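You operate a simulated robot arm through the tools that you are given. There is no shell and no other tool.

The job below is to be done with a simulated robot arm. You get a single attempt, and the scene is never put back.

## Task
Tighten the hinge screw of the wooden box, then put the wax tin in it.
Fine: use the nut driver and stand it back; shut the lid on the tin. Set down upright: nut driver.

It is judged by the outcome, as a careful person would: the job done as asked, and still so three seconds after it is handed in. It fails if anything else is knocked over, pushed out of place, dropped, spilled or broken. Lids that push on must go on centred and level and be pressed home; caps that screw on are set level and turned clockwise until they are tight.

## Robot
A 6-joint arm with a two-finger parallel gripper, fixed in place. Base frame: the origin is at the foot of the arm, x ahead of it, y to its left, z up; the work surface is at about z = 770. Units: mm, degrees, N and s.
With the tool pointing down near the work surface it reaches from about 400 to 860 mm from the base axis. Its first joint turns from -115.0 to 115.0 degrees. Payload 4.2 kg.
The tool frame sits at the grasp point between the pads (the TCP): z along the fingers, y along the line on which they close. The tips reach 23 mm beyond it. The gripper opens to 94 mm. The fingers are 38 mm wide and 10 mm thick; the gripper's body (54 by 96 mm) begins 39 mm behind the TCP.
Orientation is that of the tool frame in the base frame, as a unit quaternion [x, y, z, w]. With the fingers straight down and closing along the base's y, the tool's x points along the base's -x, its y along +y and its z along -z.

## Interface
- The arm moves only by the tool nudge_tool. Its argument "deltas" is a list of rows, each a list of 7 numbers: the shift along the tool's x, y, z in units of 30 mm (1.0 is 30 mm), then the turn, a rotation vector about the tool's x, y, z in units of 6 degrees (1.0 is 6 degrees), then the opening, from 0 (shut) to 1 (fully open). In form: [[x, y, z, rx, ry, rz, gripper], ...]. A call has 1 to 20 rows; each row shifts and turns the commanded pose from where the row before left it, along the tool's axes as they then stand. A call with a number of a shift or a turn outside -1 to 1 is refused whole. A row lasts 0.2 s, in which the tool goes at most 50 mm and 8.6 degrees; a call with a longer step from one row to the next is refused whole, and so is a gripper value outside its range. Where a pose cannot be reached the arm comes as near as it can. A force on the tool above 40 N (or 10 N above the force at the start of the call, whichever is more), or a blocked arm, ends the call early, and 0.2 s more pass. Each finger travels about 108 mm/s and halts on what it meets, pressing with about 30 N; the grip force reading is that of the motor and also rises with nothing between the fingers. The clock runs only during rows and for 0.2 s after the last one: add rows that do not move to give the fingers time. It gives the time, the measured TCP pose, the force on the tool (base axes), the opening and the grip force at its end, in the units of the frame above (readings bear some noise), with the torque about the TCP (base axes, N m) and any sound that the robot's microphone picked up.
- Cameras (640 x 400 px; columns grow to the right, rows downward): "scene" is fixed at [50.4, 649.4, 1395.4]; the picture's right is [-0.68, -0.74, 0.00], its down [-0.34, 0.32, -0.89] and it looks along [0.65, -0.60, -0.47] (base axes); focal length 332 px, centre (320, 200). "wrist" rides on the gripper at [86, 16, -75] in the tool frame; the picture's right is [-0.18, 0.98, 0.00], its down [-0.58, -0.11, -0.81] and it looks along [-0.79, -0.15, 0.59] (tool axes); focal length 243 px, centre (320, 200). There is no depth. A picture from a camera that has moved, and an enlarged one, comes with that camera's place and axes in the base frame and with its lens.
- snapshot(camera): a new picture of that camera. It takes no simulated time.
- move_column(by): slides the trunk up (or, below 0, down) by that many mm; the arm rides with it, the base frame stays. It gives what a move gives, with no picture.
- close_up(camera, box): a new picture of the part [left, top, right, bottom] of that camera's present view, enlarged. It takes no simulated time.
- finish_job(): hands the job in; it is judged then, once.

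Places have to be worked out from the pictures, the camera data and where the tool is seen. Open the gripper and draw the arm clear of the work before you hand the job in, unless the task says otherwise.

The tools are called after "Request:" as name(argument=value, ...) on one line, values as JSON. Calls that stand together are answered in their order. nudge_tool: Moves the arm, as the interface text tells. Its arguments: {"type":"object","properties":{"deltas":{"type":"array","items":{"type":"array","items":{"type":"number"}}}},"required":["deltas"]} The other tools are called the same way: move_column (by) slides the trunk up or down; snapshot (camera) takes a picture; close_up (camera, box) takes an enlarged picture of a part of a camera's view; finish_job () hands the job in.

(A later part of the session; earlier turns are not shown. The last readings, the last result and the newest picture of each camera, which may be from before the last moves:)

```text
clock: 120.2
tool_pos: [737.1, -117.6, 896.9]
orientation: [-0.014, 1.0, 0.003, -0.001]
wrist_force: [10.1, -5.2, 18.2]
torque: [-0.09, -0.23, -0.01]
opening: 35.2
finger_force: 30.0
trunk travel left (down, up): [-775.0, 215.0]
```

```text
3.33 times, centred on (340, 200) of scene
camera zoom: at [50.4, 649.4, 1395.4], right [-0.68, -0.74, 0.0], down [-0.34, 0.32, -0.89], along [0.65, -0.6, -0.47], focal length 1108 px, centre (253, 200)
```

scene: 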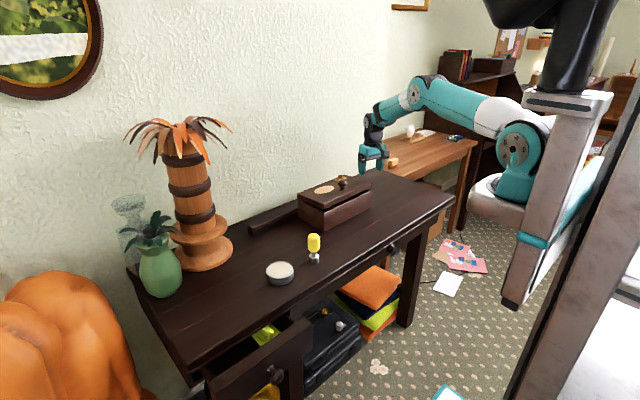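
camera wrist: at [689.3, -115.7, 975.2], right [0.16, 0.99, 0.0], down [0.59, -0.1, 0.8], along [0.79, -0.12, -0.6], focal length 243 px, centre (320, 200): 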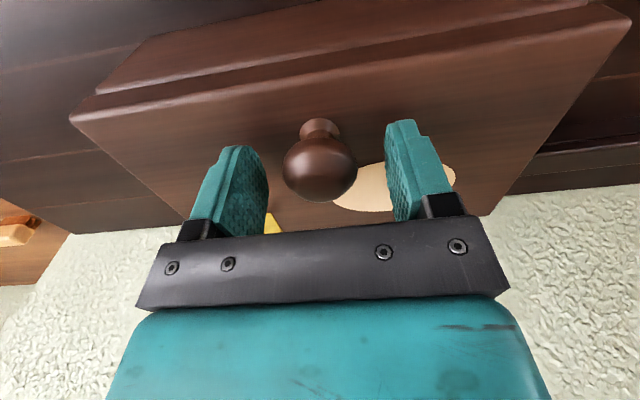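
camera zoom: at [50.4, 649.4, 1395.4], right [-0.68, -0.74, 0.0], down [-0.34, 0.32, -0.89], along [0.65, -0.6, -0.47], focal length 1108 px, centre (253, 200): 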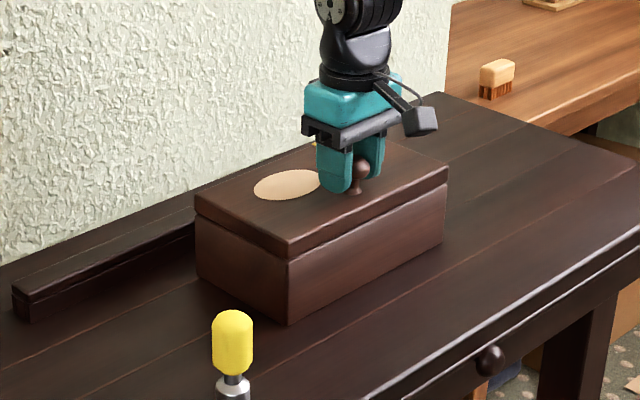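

It slides well. I ease the downward push slightly and finish the drag.

Request:
nudge_tool(deltas=[[0.1, 0.03, -0.03, 0, 0, 0, 0.15], [0.3, 0.1, 0, 0, 0, 0, 0.15], [0.3, 0.1, 0, 0, 0, 0, 0.15], [0.3, 0.1, 0, 0, 0, 0, 0.15], [0.3, 0.1, 0, 0, 0, 0, 0.15], [0.3, 0.1, 0, 0, 0, 0, 0.15], [0.3, 0.1, 0, 0, 0, 0, 0.15], [0.3, 0.1, 0, 0, 0, 0, 0.15], [0, 0, 0, 0, 0, 0, 0.15]])

Request:
close_up(camera="scene", box=[290, 170, 410, 260])

```text
clock: 122.2
tool_pos: [668.8, -98.2, 898.0]
orientation: [-0.016, 1.0, 0.002, -0.003]
wrist_force: [-1.2, -0.6, -0.3]
torque: [-0.04, 0.59, -0.02]
opening: 35.1
finger_force: 29.7
trunk travel left (down, up): [-775.0, 215.0]
```

```text
4.44 times, centred on (350, 215) of scene
camera zoom: at [50.4, 649.4, 1395.4], right [-0.68, -0.74, 0.0], down [-0.34, 0.32, -0.89], along [0.65, -0.6, -0.47], focal length 1477 px, centre (187, 133)
```

zoom: 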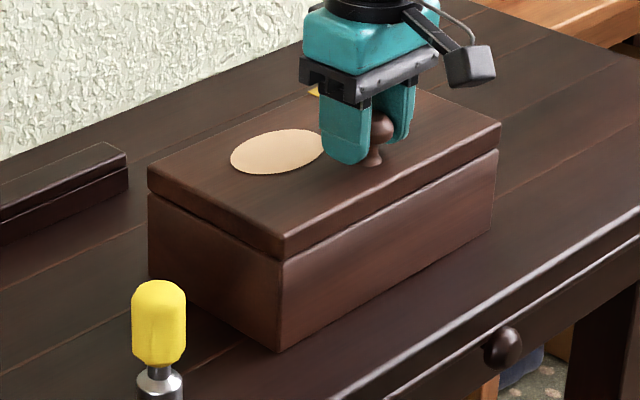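

The box is back exactly where it started (corners match the first picture). Now, still holding the knob, I lift the lid on its arc, tilting the hand only half as much as the lid so as to stay within reach.

Request:
nudge_tool(deltas=[[-0.072, 0, -0.147, 0, 0.208, 0, 0.15], [-0.072, 0, -0.147, 0, 0.208, 0, 0.15], [-0.079, 0, -0.144, 0, 0.208, 0, 0.15], [-0.079, 0, -0.144, 0, 0.208, 0, 0.15], [-0.085, 0, -0.14, 0, 0.208, 0, 0.15], [-0.085, 0, -0.14, 0, 0.208, 0, 0.15], [0, 0, 0, 0, 0, 0, 0.15]])

Request:
close_up(camera="scene", box=[290, 150, 410, 260])

```text
clock: 123.8
tool_pos: [684.8, -96.8, 923.7]
orientation: [-0.014, 0.998, 0.002, -0.069]
wrist_force: [0.2, 1.2, -7.9]
torque: [-0.05, 0.48, 0.04]
opening: 35.0
finger_force: 30.3
trunk travel left (down, up): [-775.0, 215.0]
```

```text
3.64 times, centred on (350, 205) of scene
camera zoom: at [50.4, 649.4, 1395.4], right [-0.68, -0.74, 0.0], down [-0.34, 0.32, -0.89], along [0.65, -0.6, -0.47], focal length 1208 px, centre (211, 182)
```

zoom: 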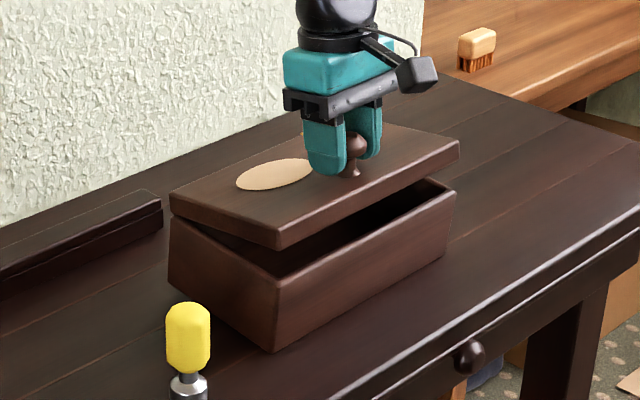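

The lid opens, though the box slid back about 9 mm, so the arc needs less backward motion. I adjust and continue another 15°.

Request:
nudge_tool(deltas=[[-0.077, 0, -0.141, 0, 0.208, 0, 0.15], [-0.077, 0, -0.141, 0, 0.208, 0, 0.15], [-0.082, 0, -0.138, 0, 0.208, 0, 0.15], [-0.082, 0, -0.138, 0, 0.208, 0, 0.15], [-0.09, 0, -0.134, 0, 0.208, 0, 0.15], [-0.09, 0, -0.134, 0, 0.208, 0, 0.15], [0, 0, 0, 0, 0, 0, 0.15]])

Request:
close_up(camera="scene", box=[290, 150, 410, 260])

```text
clock: 125.4
tool_pos: [704.5, -96.2, 944.0]
orientation: [-0.014, 0.991, 0.001, -0.134]
wrist_force: [-0.3, 0.5, -7.6]
torque: [0.01, 0.48, 0.06]
opening: 35.2
finger_force: 30.1
trunk travel left (down, up): [-775.0, 215.0]
```

```text
3.64 times, centred on (350, 205) of scene
camera zoom: at [50.4, 649.4, 1395.4], right [-0.68, -0.74, 0.0], down [-0.34, 0.32, -0.89], along [0.65, -0.6, -0.47], focal length 1208 px, centre (211, 182)
```

zoom: 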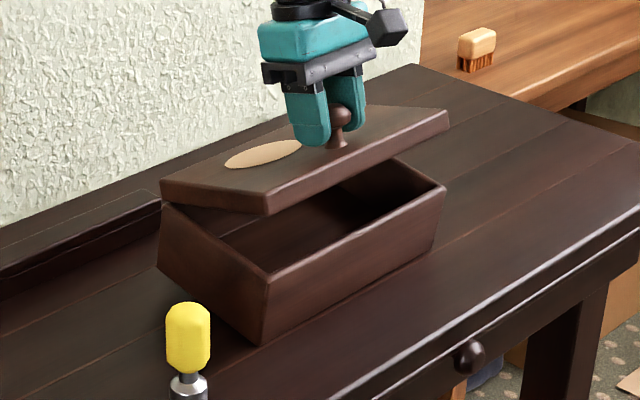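

The tight hinge and the swivel friction hold the lid back, so the back of the box has lifted. I tilt the hand further (12°) in place so that it turns the lid open and sets the box down.

Request:
nudge_tool(deltas=[[0, 0, 0, 0, 0.4, 0, 0.15], [0, 0, 0, 0, 0.4, 0, 0.15], [0, 0, 0, 0, 0.4, 0, 0.15], [0, 0, 0, 0, 0.4, 0, 0.15], [0, 0, 0, 0, 0.4, 0, 0.15], [0, 0, 0, 0, 0, 0, 0.15]])

Request:
close_up(camera="scene", box=[290, 150, 410, 260])

```text
clock: 126.8
tool_pos: [706.6, -96.5, 944.6]
orientation: [-0.014, 0.972, -0.001, -0.236]
wrist_force: [2.1, -0.3, -5.7]
torque: [-0.07, 0.02, 0.01]
opening: 35.2
finger_force: 29.5
trunk travel left (down, up): [-775.0, 215.0]
```

```text
3.64 times, centred on (350, 205) of scene
camera zoom: at [50.4, 649.4, 1395.4], right [-0.68, -0.74, 0.0], down [-0.34, 0.32, -0.89], along [0.65, -0.6, -0.47], focal length 1208 px, centre (211, 182)
```

zoom: 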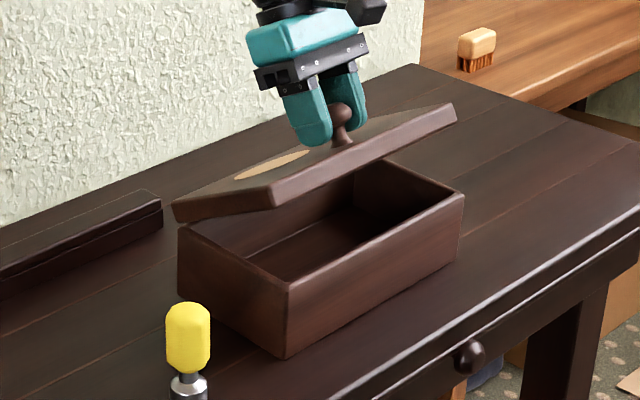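

Now the box is flat in its place and the lid is at about 27°. I continue with full tilt for 9° more, staying within the reach found earlier.

Request:
nudge_tool(deltas=[[-0.078, 0, -0.187, 0, 0.5, 0, 0.15], [-0.078, 0, -0.187, 0, 0.5, 0, 0.15], [-0.078, 0, -0.187, 0, 0.5, 0, 0.15], [0, 0, 0, 0, 0, 0, 0.15]])

Request:
close_up(camera="scene", box=[290, 140, 410, 260])

```text
clock: 127.8
tool_pos: [719.8, -96.8, 955.5]
orientation: [-0.014, 0.95, -0.001, -0.312]
wrist_force: [-0.4, -1.6, -6.9]
torque: [0.04, 0.27, 0.1]
opening: 35.0
finger_force: 29.9
trunk travel left (down, up): [-775.0, 215.0]
```

```text
3.33 times, centred on (350, 200) of scene
camera zoom: at [50.4, 649.4, 1395.4], right [-0.68, -0.74, 0.0], down [-0.34, 0.32, -0.89], along [0.65, -0.6, -0.47], focal length 1108 px, centre (220, 200)
```

zoom: 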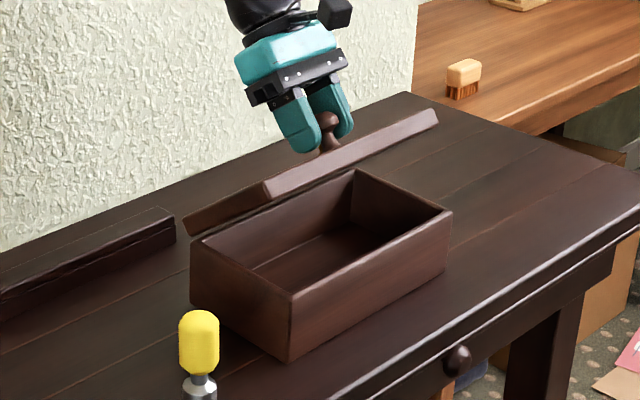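

The lid stands at about 40° and the box is in its place. I open the fingers and withdraw upward and back while levelling the hand.

Request:
nudge_tool(deltas=[[0, 0, 0, 0, 0, 0, 0.4], [0, 0, 0, 0, 0, 0, 0.7], [0, 0, 0, 0, 0, 0, 0.8], [0.3, 0, -0.19, 0, 0, 0, 0.8], [0.3, 0, -0.19, 0, -0.5, 0, 0.8], [0.3, 0, -0.2, 0, -0.5, 0, 0.8], [0.29, 0, -0.21, 0, -0.7, 0, 0.8], [0.28, 0, -0.23, 0, -0.7, 0, 0.8]])

Request:
close_up(camera="scene", box=[270, 100, 430, 260])

```text
clock: 129.6
tool_pos: [697.1, -98.2, 1004.4]
orientation: [-0.016, 0.982, -0.001, -0.189]
wrist_force: [0.8, -0.6, 0.0]
torque: [-0.06, 0.02, 0.02]
opening: 75.4
finger_force: 0.0
trunk travel left (down, up): [-775.0, 215.0]
```

```text
2.50 times, centred on (350, 180) of scene
camera zoom: at [50.4, 649.4, 1395.4], right [-0.68, -0.74, 0.0], down [-0.34, 0.32, -0.89], along [0.65, -0.6, -0.47], focal length 831 px, centre (245, 250)
```

zoom: 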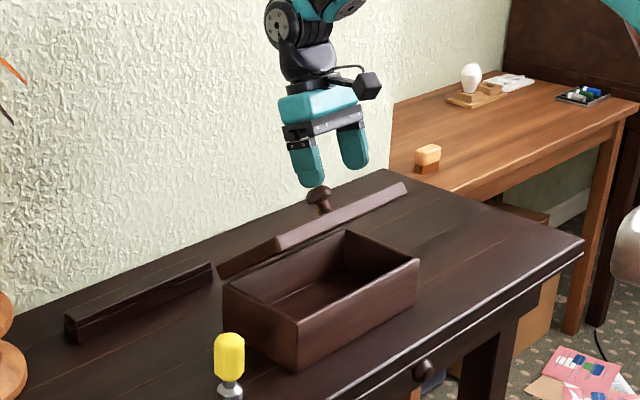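

Withdrawn cleanly; the lid holds at about 38°. Pushing the lid would slide the box, so I will pinch the lid's front edge between the fingers and swing it open with the hand pointing forward, coming round to straight down. First I level the hand and move it in front.

Request:
nudge_tool(deltas=[[0.5, 0.3, -0.2, 0, -0.92, 0, 1], [0.6, 0.3, -0.1, 0, -0.92, 0, 1], [0.6, 0.3, 0, 0, -0.92, 0, 1], [0.6, 0.3, 0, 0, -0.92, 0, 1], [0.6, 0.3, 0, 0, 0, -1, 1], [0, 0, 0, 0, 0, -1, 1], [0, 0, 0, 0, 0, -1, 1], [0, 0, 0, 0, 0, -1, 1], [0, 0, 0, 0, 0, -1, 1], [0, 0, 0, 0, 0, -1, 1], [0, 0, 0, 0, 0, -1, 1], [0, 0, 0, 0, 0, -1, 1], [0, 0, 0, 0, 0, -1, 1], [0, 0, 0, 0, 0, -1, 1], [0, 0, 0, 0, 0, -1, 1], [0, 0, 0, 0, 0, -1, 1], [0, 0, 0, 0, 0, -1, 1], [0, 0, 0, 0, 0, -1, 1], [0, 0, 0, 0, 0, -0.7, 1], [0, 0, 0, 0, 0, 0, 1]])

Request:
close_up(camera="scene", box=[270, 100, 430, 260])

```text
clock: 133.8
tool_pos: [614.4, -54.3, 1028.9]
orientation: [-0.707, 0.708, 0.0, 0.003]
wrist_force: [0.9, -1.3, 0.0]
torque: [0.05, 0.02, 0.02]
opening: 94.1
finger_force: 0.1
trunk travel left (down, up): [-775.0, 215.0]
```

```text
2.50 times, centred on (350, 180) of scene
camera zoom: at [50.4, 649.4, 1395.4], right [-0.68, -0.74, 0.0], down [-0.34, 0.32, -0.89], along [0.65, -0.6, -0.47], focal length 831 px, centre (245, 250)
```

zoom: 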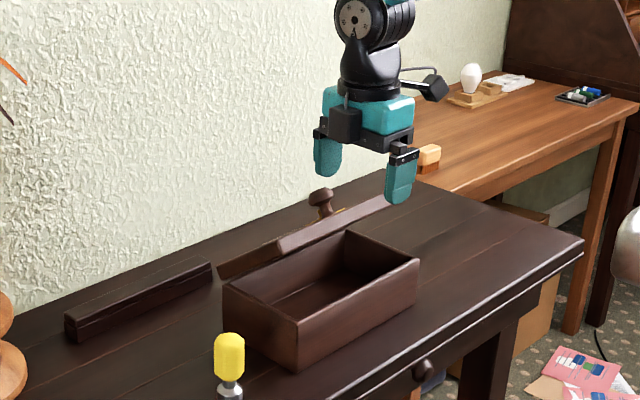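

The hand is square in front of the box. I now tilt it forward 52° so that the fingers point along the lid's plane.

Request:
nudge_tool(deltas=[[0, 0, 0, 0.96, 0, 0, 1], [0, 0, 0, 0.96, 0, 0, 1], [0, 0, 0, 0.96, 0, 0, 1], [0, 0, 0, 0.96, 0, 0, 1], [0, 0, 0, 0.96, 0, 0, 1], [0, 0, 0, 0.96, 0, 0, 1], [0, 0, 0, 0.96, 0, 0, 1], [0, 0, 0, 0.96, 0, 0, 1], [0, 0, 0, 0.96, 0, 0, 1], [0, 0, 0, 0, 0, 0, 1]])

Request:
close_up(camera="scene", box=[270, 100, 430, 260])

Request:
snapshot(camera="wrist")

```text
clock: 136.0
tool_pos: [624.2, -52.9, 1027.3]
orientation: [-0.634, 0.637, -0.308, 0.312]
wrist_force: [-0.1, 0.2, -0.5]
torque: [0.0, 0.0, 0.0]
opening: 93.8
finger_force: 0.1
out of reach, approached as far as the arm can: row 9
trunk travel left (down, up): [-775.0, 215.0]
```

```text
2.50 times, centred on (350, 180) of scene
camera zoom: at [50.4, 649.4, 1395.4], right [-0.68, -0.74, 0.0], down [-0.34, 0.32, -0.89], along [0.65, -0.6, -0.47], focal length 831 px, centre (245, 250)
```

zoom: 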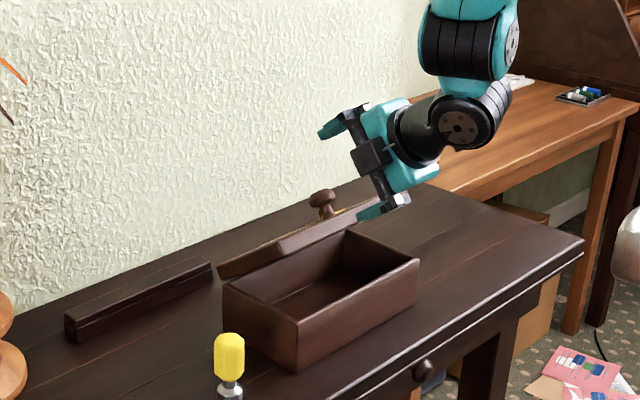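

```text
taken
camera wrist: at [554.1, -140.7, 1060.6], right [-0.6, 0.19, -0.77], down [-0.57, 0.58, 0.58], along [0.56, 0.79, -0.24], focal length 243 px, centre (320, 200)
```

wrist: 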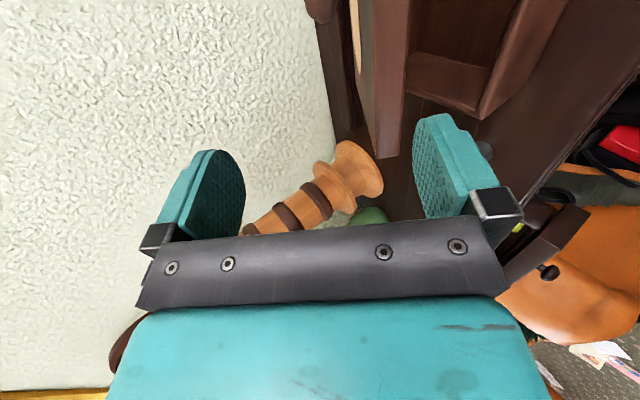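

The tilt is at 52°, near the wrist's limit here. I measure the lid's present angle and front edge.

Request:
close_up(camera="scene", box=[312, 165, 412, 250])

Request:
close_up(camera="wrist", box=[300, 0, 540, 160])

```text
4.71 times, centred on (362, 208) of scene
camera zoom: at [50.4, 649.4, 1395.4], right [-0.68, -0.74, 0.0], down [-0.34, 0.32, -0.89], along [0.65, -0.6, -0.47], focal length 1564 px, centre (122, 165)
```

zoom: 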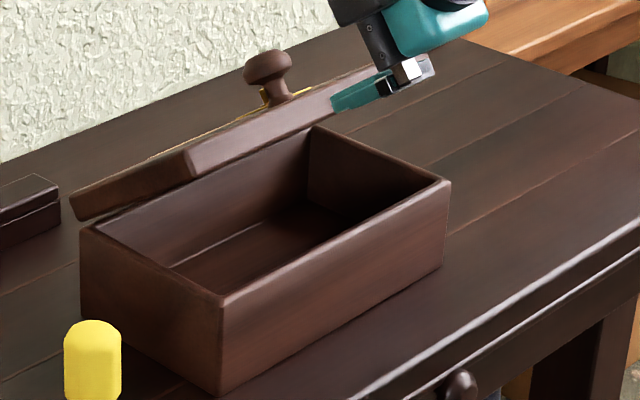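

```text
2.50 times, centred on (420, 80) of wrist
camera zoom: at [554.1, -140.7, 1060.6], right [-0.6, 0.19, -0.77], down [-0.57, 0.58, 0.58], along [0.56, 0.79, -0.24], focal length 606 px, centre (70, 500)
```

zoom: 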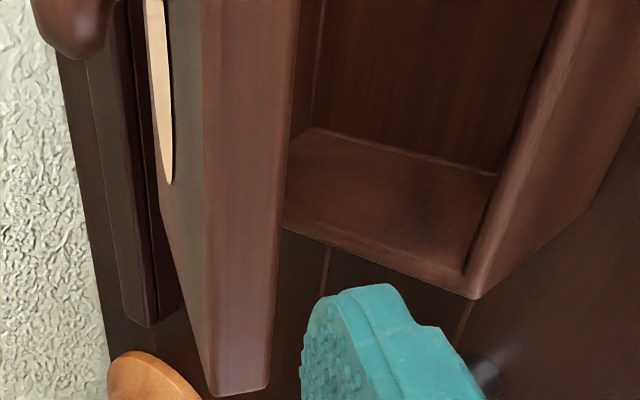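

The lid stands at about 33°, its front edge at about x 656, z 936. I move the open hand to a point on the line of approach in front of the edge.

Request:
nudge_tool(deltas=[[-0.1, 0.5, 0.15, -0.2, 0, 0, 1], [-0.1, 0.5, 0.15, -0.2, 0, 0, 1], [-0.07, 0.4, 0.15, 0, 0, 0, 1], [0, 0.33, 0.1, 0, 0, 0, 1], [0, 0, 0, 0, 0, 0, 1]])

Request:
close_up(camera="scene", box=[302, 135, 422, 250])

Request:
snapshot(camera="wrist")

```text
clock: 137.2
tool_pos: [606.4, -44.1, 976.9]
orientation: [-0.641, 0.643, -0.295, 0.298]
wrist_force: [-0.6, -0.2, -0.4]
torque: [-0.05, 0.0, -0.02]
opening: 94.1
finger_force: 0.1
trunk travel left (down, up): [-775.0, 215.0]
```

```text
3.48 times, centred on (362, 192) of scene
camera zoom: at [50.4, 649.4, 1395.4], right [-0.68, -0.74, 0.0], down [-0.34, 0.32, -0.89], along [0.65, -0.6, -0.47], focal length 1156 px, centre (174, 226)
```

zoom: 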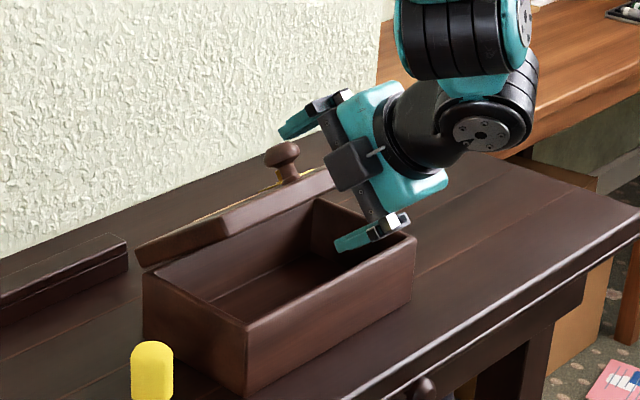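

```text
taken
camera wrist: at [538.0, -131.3, 1011.9], right [-0.64, 0.19, -0.75], down [-0.54, 0.58, 0.61], along [0.55, 0.79, -0.27], focal length 243 px, centre (320, 200)
```

wrist: 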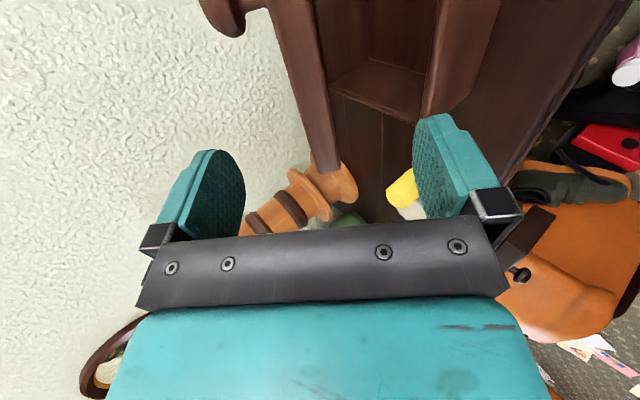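

The lid's edge lies between the two fingers. I advance along the finger direction to bring it between the pads.

Request:
nudge_tool(deltas=[[0, 0, 0.5, 0, 0, 0, 1], [0, 0, 0.5, 0, 0, 0, 1], [0, 0, 0.5, 0, 0, 0, 1], [0, 0, 0.4, 0, 0, 0, 1], [0, 0, 0, 0, 0, 0, 1]])

Request:
close_up(camera="scene", box=[302, 135, 422, 250])

Request:
snapshot(camera="wrist")

```text
clock: 138.4
tool_pos: [648.1, -44.7, 939.1]
orientation: [-0.64, 0.644, -0.295, 0.298]
wrist_force: [0.2, -0.9, -1.0]
torque: [-0.03, 0.04, 0.01]
opening: 94.1
finger_force: 0.1
trunk travel left (down, up): [-775.0, 215.0]
```

```text
3.48 times, centred on (362, 192) of scene
camera zoom: at [50.4, 649.4, 1395.4], right [-0.68, -0.74, 0.0], down [-0.34, 0.32, -0.89], along [0.65, -0.6, -0.47], focal length 1156 px, centre (174, 226)
```

zoom: 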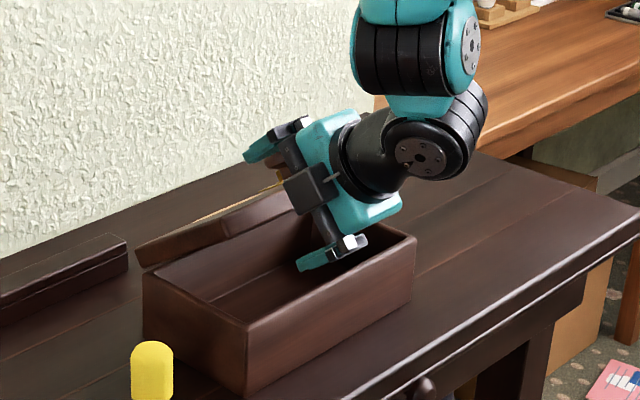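

```text
taken
camera wrist: at [579.3, -131.7, 975.8], right [-0.64, 0.19, -0.75], down [-0.54, 0.58, 0.61], along [0.55, 0.79, -0.27], focal length 243 px, centre (320, 200)
```

wrist: 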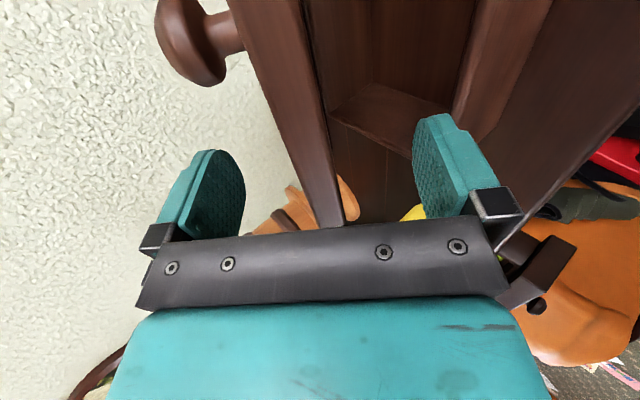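

The lid edge is well centred between the pads. I close on it gradually.

Request:
nudge_tool(deltas=[[0, 0, 0, 0, 0, 0, 0.75], [0, 0, 0, 0, 0, 0, 0.5], [0, 0, 0, 0, 0, 0, 0.35], [0, 0, 0, 0, 0, 0, 0.25], [0, 0, 0, 0, 0, 0, 0.1], [0, 0, 0, 0, 0, 0, 0.1]])

Request:
close_up(camera="scene", box=[302, 135, 422, 250])

Request:
snapshot(camera="wrist")

```text
clock: 139.8
tool_pos: [648.0, -45.8, 940.0]
orientation: [-0.641, 0.643, -0.296, 0.297]
wrist_force: [1.5, -1.1, -0.6]
torque: [-1.05, -0.2, 0.62]
opening: 22.5
finger_force: 29.5
trunk travel left (down, up): [-775.0, 215.0]
```

```text
3.48 times, centred on (362, 192) of scene
camera zoom: at [50.4, 649.4, 1395.4], right [-0.68, -0.74, 0.0], down [-0.34, 0.32, -0.89], along [0.65, -0.6, -0.47], focal length 1156 px, centre (174, 226)
```

zoom: 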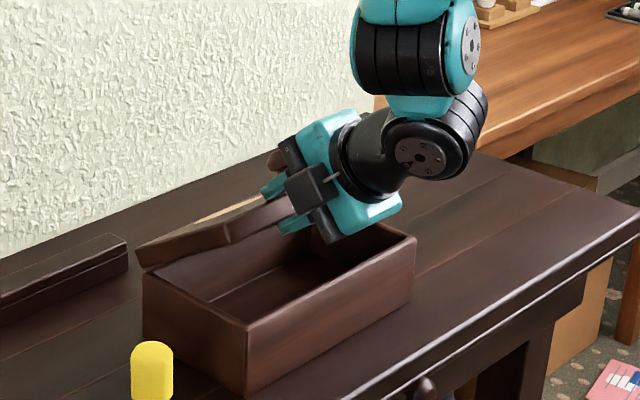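

```text
taken
camera wrist: at [579.5, -131.7, 976.0], right [-0.64, 0.19, -0.75], down [-0.54, 0.58, 0.61], along [0.55, 0.79, -0.27], focal length 243 px, centre (320, 200)
```

wrist: 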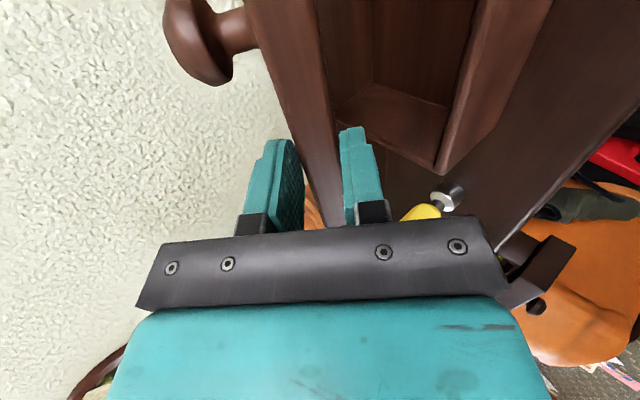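

Gripped (lid about 20 mm thick). I swing the lid up around its hinge at about (770, 847), 15° first, watching forces and the box.

Request:
nudge_tool(deltas=[[0, -0.134, -0.003, -0.25, 0, 0, 0.1], [0, -0.134, -0.003, -0.25, 0, 0, 0.1], [0, -0.268, -0.007, -0.5, 0, 0, 0.1], [0, -0.268, -0.007, -0.5, 0, 0, 0.1], [0, -0.268, -0.007, -0.5, 0, 0, 0.1], [0, 0, 0, 0, 0, 0, 0.1]])

Request:
close_up(camera="scene", box=[302, 125, 422, 250])

```text
clock: 141.2
tool_pos: [670.4, -45.2, 962.5]
orientation: [-0.668, 0.671, -0.226, 0.23]
wrist_force: [-0.8, 2.6, 3.0]
torque: [-1.2, -0.27, 0.21]
opening: 22.4
finger_force: 30.2
trunk travel left (down, up): [-775.0, 215.0]
```

```text
3.20 times, centred on (362, 188) of scene
camera zoom: at [50.4, 649.4, 1395.4], right [-0.68, -0.74, 0.0], down [-0.34, 0.32, -0.89], along [0.65, -0.6, -0.47], focal length 1063 px, centre (186, 240)
```

zoom: 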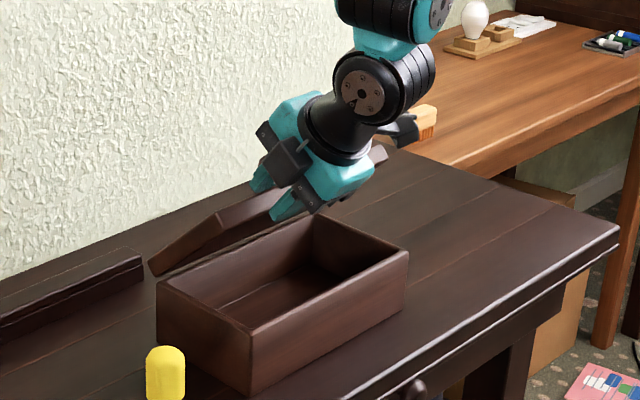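

Smooth, and the box hasn't moved. I continue another 36°.

Request:
nudge_tool(deltas=[[0, -0.268, -0.007, -0.5, 0, 0, 0.1], [0, -0.268, -0.007, -0.5, 0, 0, 0.1], [0, -0.268, -0.007, -0.5, 0, 0, 0.1], [0, -0.268, -0.007, -0.5, 0, 0, 0.1], [0, -0.268, -0.007, -0.5, 0, 0, 0.1], [0, -0.268, -0.007, -0.5, 0, 0, 0.1], [0, -0.268, -0.007, -0.5, 0, 0, 0.1], [0, -0.268, -0.007, -0.5, 0, 0, 0.1], [0, 0, 0, 0, 0, 0, 0.1]])

Request:
close_up(camera="scene", box=[302, 125, 422, 250])

```text
clock: 143.2
tool_pos: [725.9, -45.5, 995.0]
orientation: [-0.701, 0.703, -0.082, 0.087]
wrist_force: [-1.3, 7.1, 5.9]
torque: [0.7, -0.22, 0.01]
opening: 22.5
finger_force: 30.6
trunk travel left (down, up): [-775.0, 215.0]
```

```text
3.20 times, centred on (362, 188) of scene
camera zoom: at [50.4, 649.4, 1395.4], right [-0.68, -0.74, 0.0], down [-0.34, 0.32, -0.89], along [0.65, -0.6, -0.47], focal length 1063 px, centre (186, 240)
```

zoom: 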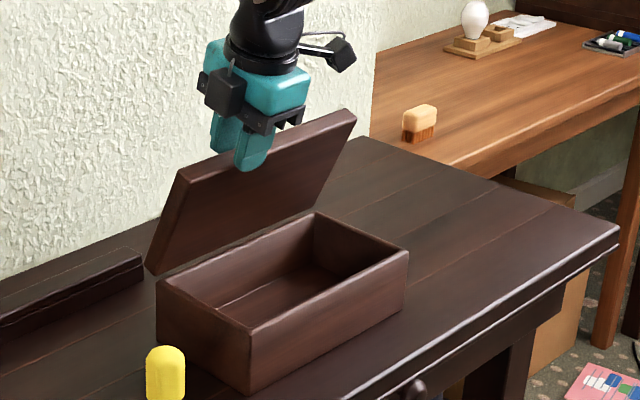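

The lid is at about 72°. I bring it to about 84°, where friction will hold it, keeping within the arm's reach.

Request:
nudge_tool(deltas=[[0, -0.268, -0.007, -0.5, 0, 0, 0.1], [0, -0.268, -0.007, -0.5, 0, 0, 0.1], [0, -0.268, -0.007, -0.5, 0, 0, 0.1], [0, -0.268, -0.007, -0.5, 0, 0, 0.1], [0, 0, 0, 0, 0, 0, 0.1]])

Request:
close_up(camera="scene", box=[302, 125, 422, 250])

```text
clock: 144.4
tool_pos: [758.1, -47.2, 1001.9]
orientation: [-0.705, 0.709, -0.01, 0.012]
wrist_force: [-0.7, -3.4, 28.9]
torque: [-0.18, -0.27, 0.58]
opening: 22.3
finger_force: 30.0
trunk travel left (down, up): [-775.0, 215.0]
```

```text
3.20 times, centred on (362, 188) of scene
camera zoom: at [50.4, 649.4, 1395.4], right [-0.68, -0.74, 0.0], down [-0.34, 0.32, -0.89], along [0.65, -0.6, -0.47], focal length 1063 px, centre (186, 240)
```

zoom: 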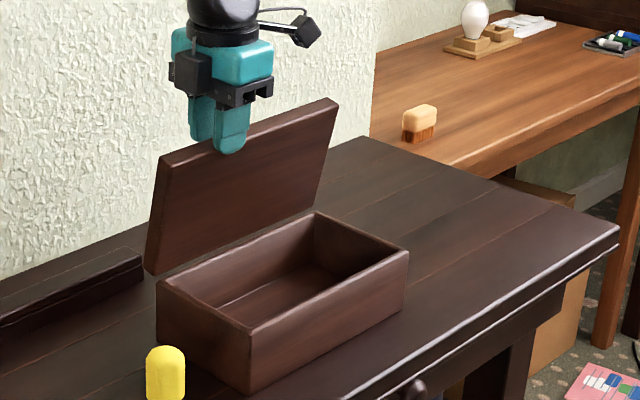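

I'm pressing down on the lid (29 N), so I raise 2 mm and go 6° further to nearly upright.

Request:
nudge_tool(deltas=[[0, 0, -0.07, 0, 0, 0, 0.1], [0, -0.2, -0.02, -0.35, 0, 0, 0.1], [0, -0.2, -0.02, -0.35, 0, 0, 0.1], [0, 0, 0, 0, 0, 0, 0.1]])

Request:
close_up(camera="scene", box=[302, 125, 422, 250])

```text
clock: 145.4
tool_pos: [769.0, -45.8, 1003.0]
orientation: [-0.706, 0.708, 0.018, -0.014]
wrist_force: [-0.4, -0.4, 10.4]
torque: [-0.31, -0.06, -0.56]
opening: 22.7
finger_force: 30.1
trunk travel left (down, up): [-775.0, 215.0]
```

```text
3.20 times, centred on (362, 188) of scene
camera zoom: at [50.4, 649.4, 1395.4], right [-0.68, -0.74, 0.0], down [-0.34, 0.32, -0.89], along [0.65, -0.6, -0.47], focal length 1063 px, centre (186, 240)
```

zoom: 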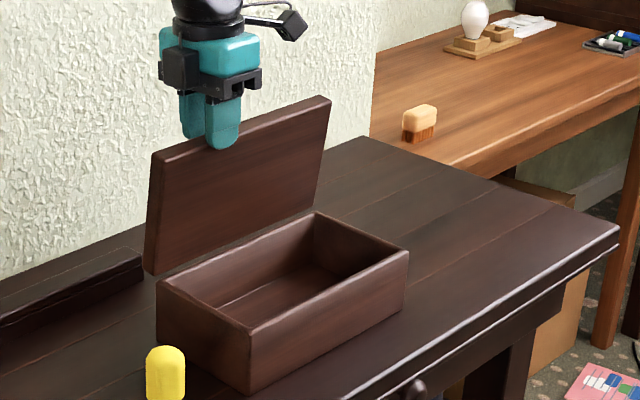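

The lid stands at about 86°. I release it gently, rise above its edge, and then draw back toward the base.

Request:
nudge_tool(deltas=[[0, 0, 0, 0, 0, 0, 0.3], [0, 0, 0, 0, 0, 0, 0.45], [0, 0, 0, 0, 0, 0, 0.6], [0, 0, -0.4, 0, 0, 0, 0.6], [0, 0, -0.6, 0, 0, 0, 0.6], [0, 0.5, -0.4, 0, 0, 0, 0.6], [0, 0.8, 0, 0, 0, 0, 0.6], [0, 0.9, 0, 0, 0, 0, 0.6], [0, 0.9, 0, 0, 0, 0, 0.6], [0, 0, 0, 0, 0, 0, 0.6]])

Request:
close_up(camera="scene", box=[240, 110, 420, 290])

```text
clock: 147.6
tool_pos: [678.0, -47.6, 1048.9]
orientation: [-0.706, 0.708, 0.017, -0.014]
wrist_force: [0.2, -0.3, 0.9]
torque: [0.0, -0.01, 0.01]
opening: 56.2
finger_force: 0.2
trunk travel left (down, up): [-775.0, 215.0]
```

```text
2.22 times, centred on (330, 200) of scene
camera zoom: at [50.4, 649.4, 1395.4], right [-0.68, -0.74, 0.0], down [-0.34, 0.32, -0.89], along [0.65, -0.6, -0.47], focal length 738 px, centre (298, 200)
```

zoom: 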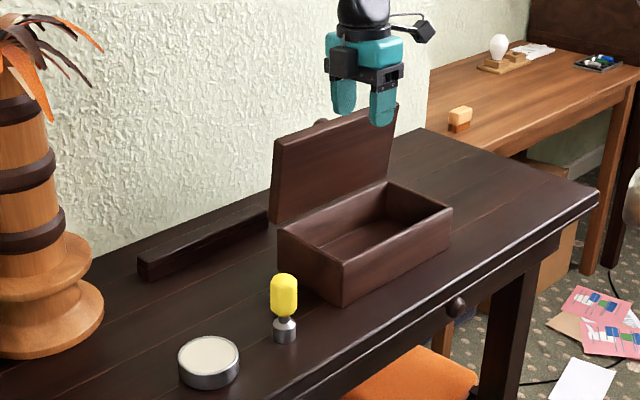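

The lid stands open on its own. Now for the tin: I level and turn the hand back 90° and move above the tin at about (657, 241).

Request:
nudge_tool(deltas=[[0, 0, 0, 0.42, 0, 0, 0.8], [0, 0, 0, 0, 0, 1, 1], [0, 0, 0, 0, 0, 1, 1], [0, 0, 0, 0, 0, 1, 1], [0, 0, 0, 0, 0, 1, 1], [0, 0, 0, 0, 0, 1, 1], [0, 0, 0, 0, 0, 1, 1], [0, 0, 0, 0, 0, 1, 1], [0, 0, 0, 0, 0, 1, 1], [0, 0, 0, 0, 0, 1, 1], [0, 0, 0, 0, 0, 1, 1], [0, 0, 0, 0, 0, 1, 1], [0, 0, 0, 0, 0, 1, 1], [0, 0, 0, 0, 0, 1, 1], [0, 0, 0, 0, 0, 1, 1], [0, 0, 0, 0, 0, 1, 1], [0, 0, 0, 0, 0, 0, 1]])

Request:
nudge_tool(deltas=[[0.07, 0.8, 0.1, 0, 0, 0, 1], [0.07, 0.8, 0.1, 0, 0, 0, 1], [0.07, 0.8, 0.1, 0, 0, 0, 1], [0.07, 0.8, 0.1, 0, 0, 0, 1], [0.07, 0.8, 0.1, 0, 0, 0, 1], [0.07, 0.8, 0.1, 0, 0, 0, 1], [0.07, 0.8, 0.1, 0, 0, 0, 1], [0.07, 0.8, 0.1, 0, 0, 0, 1], [0.07, 0.8, 0.1, 0, 0, 0, 1], [0.07, 0.8, 0.1, 0, 0, 0, 1], [0.07, 0.8, 0.1, 0, 0, 0, 1], [0.07, 0.8, 0.1, 0, 0, 0, 1], [0, 0, 0, 0, 0, 0, 1]])

Request:
snapshot(camera="wrist")

Request:
snapshot(camera="scene")

```text
clock: 151.2
tool_pos: [678.7, -45.0, 1048.8]
orientation: [0.002, 1.0, 0.002, -0.001]
wrist_force: [0.0, 0.1, 0.2]
torque: [0.04, -0.01, 0.02]
opening: 94.1
finger_force: 0.1
trunk travel left (down, up): [-775.0, 215.0]
```

```text
clock: 154.0
tool_pos: [653.4, 243.1, 1016.8]
orientation: [0.001, 1.0, 0.003, -0.001]
wrist_force: [0.9, 0.4, 0.4]
torque: [-0.03, 0.0, 0.02]
opening: 94.1
finger_force: 0.1
trunk travel left (down, up): [-775.0, 215.0]
```

```text
taken
camera wrist: at [565.2, 259.3, 1090.9], right [0.19, 0.98, 0.01], down [0.58, -0.11, 0.8], along [0.79, -0.15, -0.59], focal length 243 px, centre (320, 200)
```

wrist: 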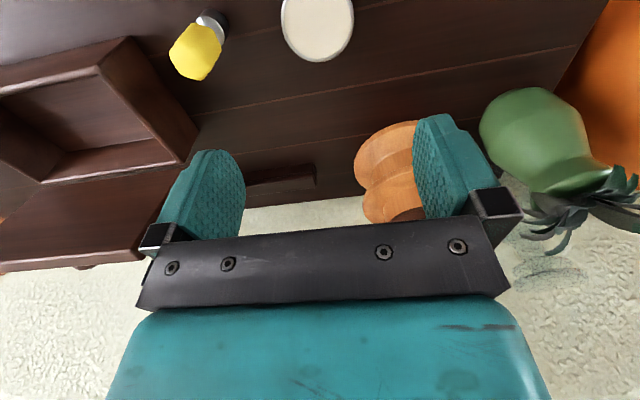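

```text
taken
```

scene: 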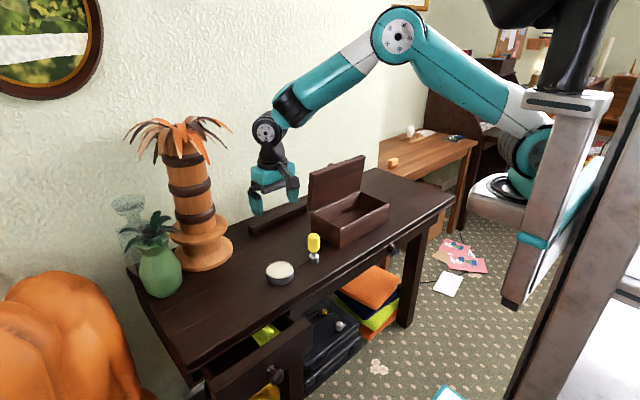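

The tin appears about 10 mm further in x, at about (664, 241). I lower to z 880 over it and check again.

Request:
nudge_tool(deltas=[[-0.2, -0.04, 0.7, 0, 0, 0, 1], [-0.17, -0.03, 0.9, 0, 0, 0, 1], [0, 0, 0.9, 0, 0, 0, 1], [0, 0, 0.9, 0, 0, 0, 1], [0, 0, 0.9, 0, 0, 0, 1], [0, 0, 0.2, 0, 0, 0, 1], [0, 0, 0, 0, 0, 0, 1]])

Request:
snapshot(camera="wrist")

Request:
close_up(camera="scene", box=[220, 200, 340, 300])

```text
clock: 155.6
tool_pos: [665.7, 241.4, 880.4]
orientation: [0.001, 1.0, 0.003, 0.0]
wrist_force: [-0.1, 0.5, 0.8]
torque: [0.0, 0.0, 0.0]
opening: 93.9
finger_force: 0.1
trunk travel left (down, up): [-775.0, 215.0]
```

```text
taken
camera wrist: at [577.7, 256.4, 955.5], right [0.19, 0.98, 0.01], down [0.58, -0.12, 0.81], along [0.79, -0.15, -0.59], focal length 243 px, centre (320, 200)
```

wrist: 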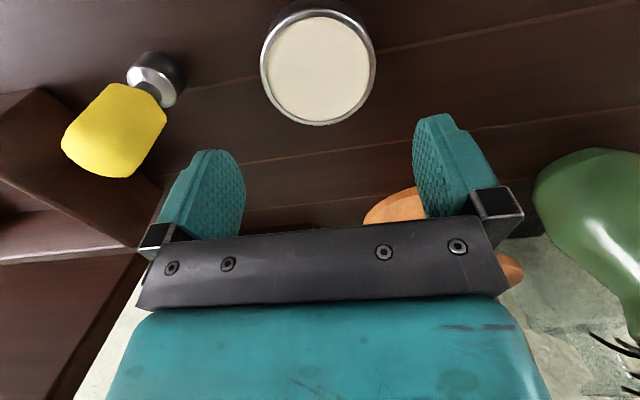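

```text
4.00 times, centred on (280, 250) of scene
camera zoom: at [50.4, 649.4, 1395.4], right [-0.68, -0.74, 0.0], down [-0.34, 0.32, -0.89], along [0.65, -0.6, -0.47], focal length 1329 px, centre (480, 0)
```

zoom: 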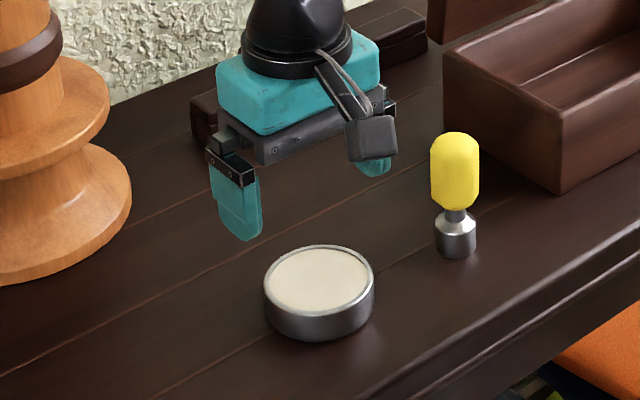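

Solving the tin's near and far rims gives its centre at about (659, 242), matching the scene estimate. I shift 7 mm and lower around the tin.

Request:
nudge_tool(deltas=[[0.22, 0, 0.2, 0, 0, 0, 1], [0, 0, 0.6, 0, 0, 0, 1], [0, 0, 0.6, 0, 0, 0, 1], [0, 0, 0.6, 0, 0, 0, 1], [0, 0, 0.4, 0, 0, 0, 1], [0, 0, 0.2, 0, 0, 0, 1], [0, 0, 0, 0, 0, 0, 1]])

Request:
snapshot(camera="wrist")

Request:
close_up(camera="scene", box=[220, 200, 340, 300])

```text
clock: 157.2
tool_pos: [657.3, 241.1, 801.0]
orientation: [0.001, 1.0, 0.002, 0.0]
wrist_force: [0.0, 0.9, -0.5]
torque: [0.0, 0.01, 0.04]
opening: 93.8
finger_force: 0.1
trunk travel left (down, up): [-775.0, 215.0]
```

```text
taken
camera wrist: at [569.7, 256.9, 876.3], right [0.19, 0.98, 0.01], down [0.58, -0.11, 0.81], along [0.79, -0.15, -0.59], focal length 243 px, centre (320, 200)
```

wrist: 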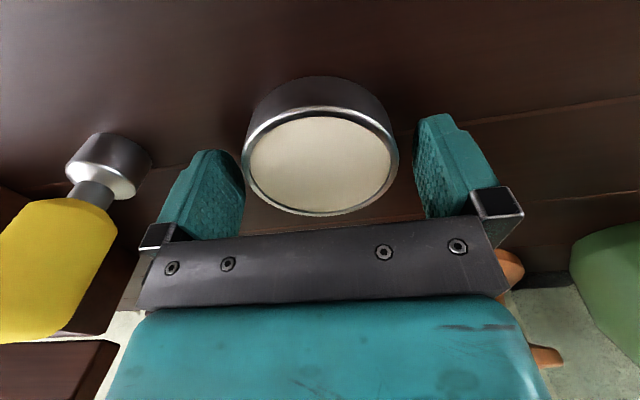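

```text
4.00 times, centred on (280, 250) of scene
camera zoom: at [50.4, 649.4, 1395.4], right [-0.68, -0.74, 0.0], down [-0.34, 0.32, -0.89], along [0.65, -0.6, -0.47], focal length 1329 px, centre (480, 0)
```

zoom: 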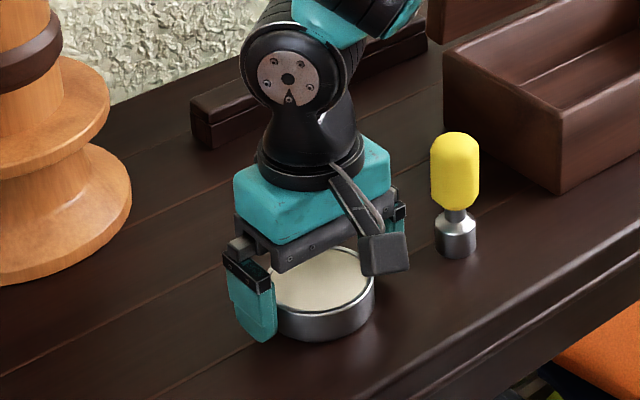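

The tin is centred between the pads. I close on it.

Request:
nudge_tool(deltas=[[0, 0, 0, 0, 0, 0, 0.9], [0, 0, 0, 0, 0, 0, 0.8], [0, 0, 0, 0, 0, 0, 0.7], [0, 0, 0, 0, 0, 0, 0.65], [0, 0, 0, 0, 0, 0, 0.65]])

Request:
snapshot(camera="wrist")

```text
clock: 158.4
tool_pos: [657.5, 241.2, 803.0]
orientation: [0.001, 1.0, 0.002, 0.0]
wrist_force: [-0.3, 0.9, -0.3]
torque: [-0.01, -0.02, 0.03]
opening: 73.7
finger_force: 30.3
trunk travel left (down, up): [-775.0, 215.0]
```

```text
taken
camera wrist: at [569.8, 256.8, 876.5], right [0.19, 0.98, 0.01], down [0.58, -0.11, 0.81], along [0.79, -0.15, -0.59], focal length 243 px, centre (320, 200)
```

wrist: 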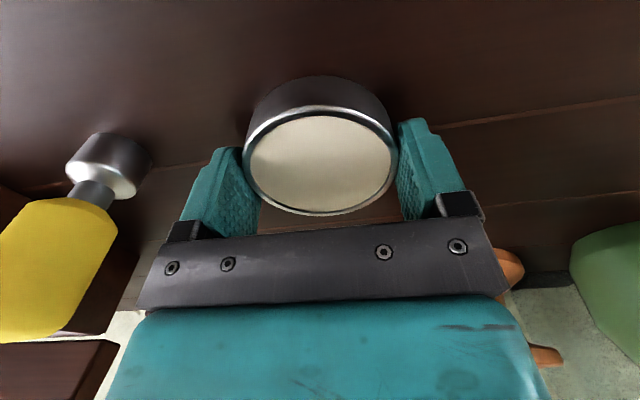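

Gripped (73.7 mm). I lift the tin straight up.

Request:
nudge_tool(deltas=[[0, 0, -0.2, 0, 0, 0, 0.65], [0, 0, -0.5, 0, 0, 0, 0.65], [0, 0, -0.9, 0, 0, 0, 0.65], [0, 0, -0.9, 0, 0, 0, 0.65], [0, 0, -0.9, 0, 0, 0, 0.65], [0, 0, -0.9, 0, 0, 0, 0.65], [0, 0, -0.9, 0, 0, 0, 0.65], [0, 0, 0, 0, 0, 0, 0.65]])

Request:
close_up(camera="scene", box=[220, 120, 420, 290])

```text
clock: 160.2
tool_pos: [656.8, 239.2, 958.8]
orientation: [0.001, 1.0, 0.003, -0.001]
wrist_force: [0.0, -0.1, -2.0]
torque: [-0.01, 0.01, 0.02]
opening: 73.5
finger_force: 29.3
trunk travel left (down, up): [-775.0, 215.0]
```

```text
2.35 times, centred on (320, 205) of scene
camera zoom: at [50.4, 649.4, 1395.4], right [-0.68, -0.74, 0.0], down [-0.34, 0.32, -0.89], along [0.65, -0.6, -0.47], focal length 782 px, centre (320, 188)
```

zoom: 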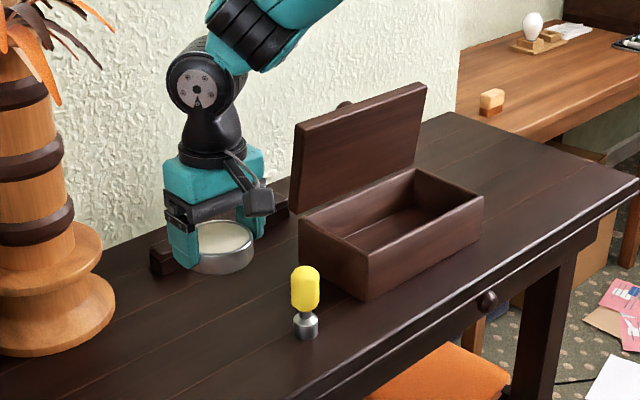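

The tin is held level. I carry it over the driver (well above it) to a point above the box at about (694, -90).

Request:
nudge_tool(deltas=[[-0.095, -0.84, 0, 0, 0, 0, 0.65], [-0.095, -0.84, 0, 0, 0, 0, 0.65], [-0.095, -0.84, 0, 0, 0, 0, 0.65], [-0.095, -0.84, 0, 0, 0, 0, 0.65], [-0.095, -0.84, 0, 0, 0, 0, 0.65], [-0.095, -0.84, 0, 0, 0, 0, 0.65], [-0.095, -0.84, 0, 0, 0, 0, 0.65], [-0.095, -0.84, 0, 0, 0, 0, 0.65], [-0.095, -0.84, 0, 0, 0, 0, 0.65], [-0.095, -0.84, 0, 0, 0, 0, 0.65], [-0.095, -0.84, 0, 0, 0, 0, 0.65], [-0.095, -0.84, 0, 0, 0, 0, 0.65], [-0.095, -0.84, 0, 0, 0, 0, 0.65], [0, 0, 0, 0, 0, 0, 0.65]])

Request:
snapshot(camera="wrist")

Request:
close_up(camera="scene", box=[260, 120, 420, 260])

```text
clock: 163.2
tool_pos: [694.5, -87.8, 956.7]
orientation: [0.001, 1.0, 0.002, -0.001]
wrist_force: [0.1, 0.5, -1.3]
torque: [0.0, -0.05, -0.02]
opening: 73.7
finger_force: 30.0
trunk travel left (down, up): [-775.0, 215.0]
```

```text
taken
camera wrist: at [607.5, -72.3, 1031.0], right [0.19, 0.98, 0.01], down [0.58, -0.11, 0.81], along [0.79, -0.15, -0.59], focal length 243 px, centre (320, 200)
```

wrist: 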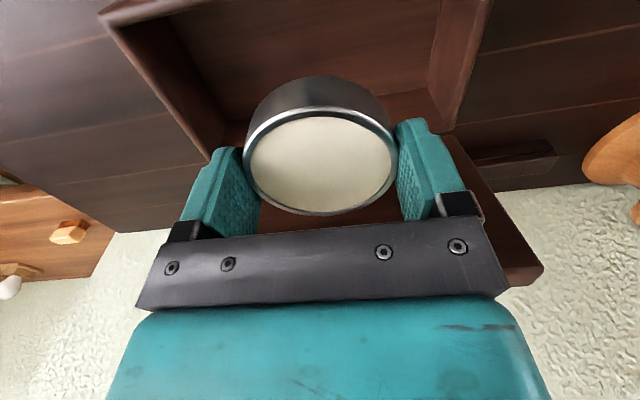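

```text
2.86 times, centred on (340, 190) of scene
camera zoom: at [50.4, 649.4, 1395.4], right [-0.68, -0.74, 0.0], down [-0.34, 0.32, -0.89], along [0.65, -0.6, -0.47], focal length 949 px, centre (263, 229)
```

zoom: 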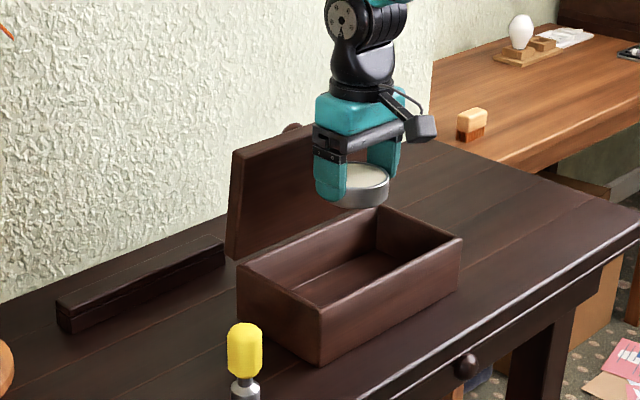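

The tin hangs over the box interior. I lower it to just inside the rim and check the clearances.

Request:
nudge_tool(deltas=[[-0.1, 0, 0.5, 0, 0, 0, 0.65], [0, 0, 0.7, 0, 0, 0, 0.65], [0, 0, 0.7, 0, 0, 0, 0.65], [0, 0, 0.7, 0, 0, 0, 0.65], [0, 0, 0.5, 0, 0, 0, 0.65], [0, 0, 0, 0, 0, 0, 0.65]])

Request:
snapshot(camera="wrist")

Request:
close_up(camera="scene", box=[290, 140, 410, 250])

```text
clock: 164.6
tool_pos: [697.5, -84.7, 862.6]
orientation: [0.0, 1.0, 0.002, 0.0]
wrist_force: [-0.2, -0.8, -1.8]
torque: [-0.02, 0.02, -0.02]
opening: 73.5
finger_force: 30.2
trunk travel left (down, up): [-775.0, 215.0]
```

```text
taken
camera wrist: at [611.1, -70.6, 937.1], right [0.19, 0.98, 0.01], down [0.58, -0.11, 0.81], along [0.79, -0.15, -0.59], focal length 243 px, centre (320, 200)
```

wrist: 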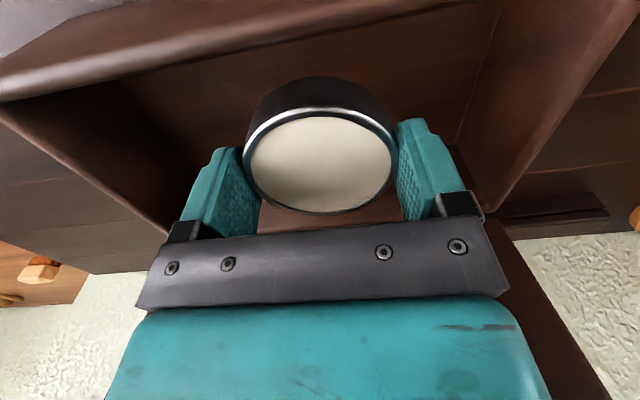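

```text
3.64 times, centred on (350, 195) of scene
camera zoom: at [50.4, 649.4, 1395.4], right [-0.68, -0.74, 0.0], down [-0.34, 0.32, -0.89], along [0.65, -0.6, -0.47], focal length 1208 px, centre (211, 218)
```

zoom: 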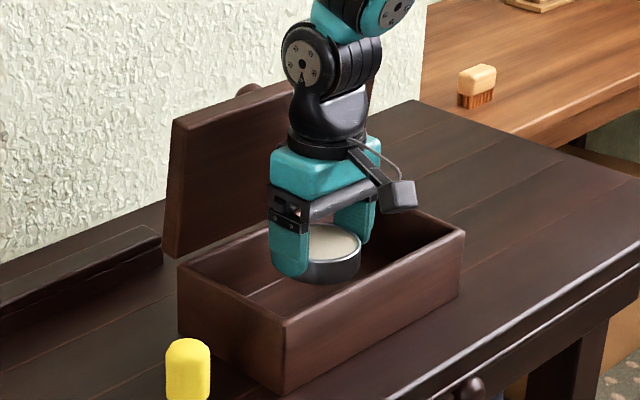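

Clear all round. I lower further, slowly near the floor, watching for contact.

Request:
nudge_tool(deltas=[[0, 0, 0.35, 0, 0, 0, 0.65], [0, 0, 0.35, 0, 0, 0, 0.65], [0, 0, 0.3, 0, 0, 0, 0.65], [0, 0, 0.2, 0, 0, 0, 0.65], [0, 0, 0, 0, 0, 0, 0.65]])

Request:
close_up(camera="scene", box=[290, 140, 410, 250])

```text
clock: 165.8
tool_pos: [697.7, -85.9, 825.9]
orientation: [0.001, 1.0, 0.004, 0.0]
wrist_force: [0.8, 0.1, -1.6]
torque: [0.03, 0.03, -0.02]
opening: 73.8
finger_force: 29.8
trunk travel left (down, up): [-775.0, 215.0]
```

```text
3.64 times, centred on (350, 195) of scene
camera zoom: at [50.4, 649.4, 1395.4], right [-0.68, -0.74, 0.0], down [-0.34, 0.32, -0.89], along [0.65, -0.6, -0.47], focal length 1208 px, centre (211, 218)
```

zoom: 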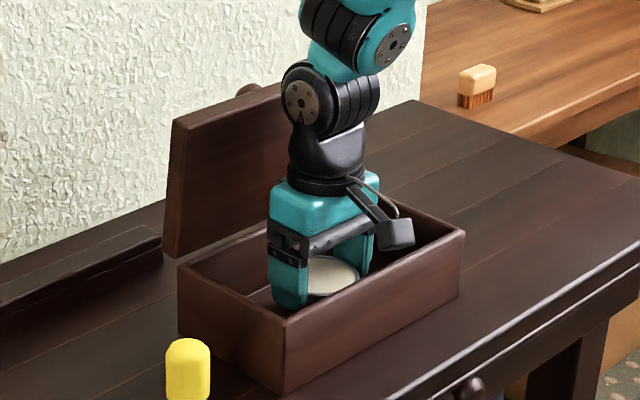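

I lower by 2 mm steps until the tin meets the floor of the box.

Request:
nudge_tool(deltas=[[0, 0, 0.07, 0, 0, 0, 0.65], [0, 0, 0.07, 0, 0, 0, 0.65], [0, 0, 0.07, 0, 0, 0, 0.65], [0, 0, 0.07, 0, 0, 0, 0.65], [0, 0, 0, 0, 0, 0, 0.65]])

```text
clock: 167.0
tool_pos: [697.2, -87.1, 817.6]
orientation: [0.001, 1.0, 0.003, 0.0]
wrist_force: [0.3, 0.3, -2.9]
torque: [0.0, -0.01, 0.01]
opening: 73.7
finger_force: 30.1
trunk travel left (down, up): [-775.0, 215.0]
```

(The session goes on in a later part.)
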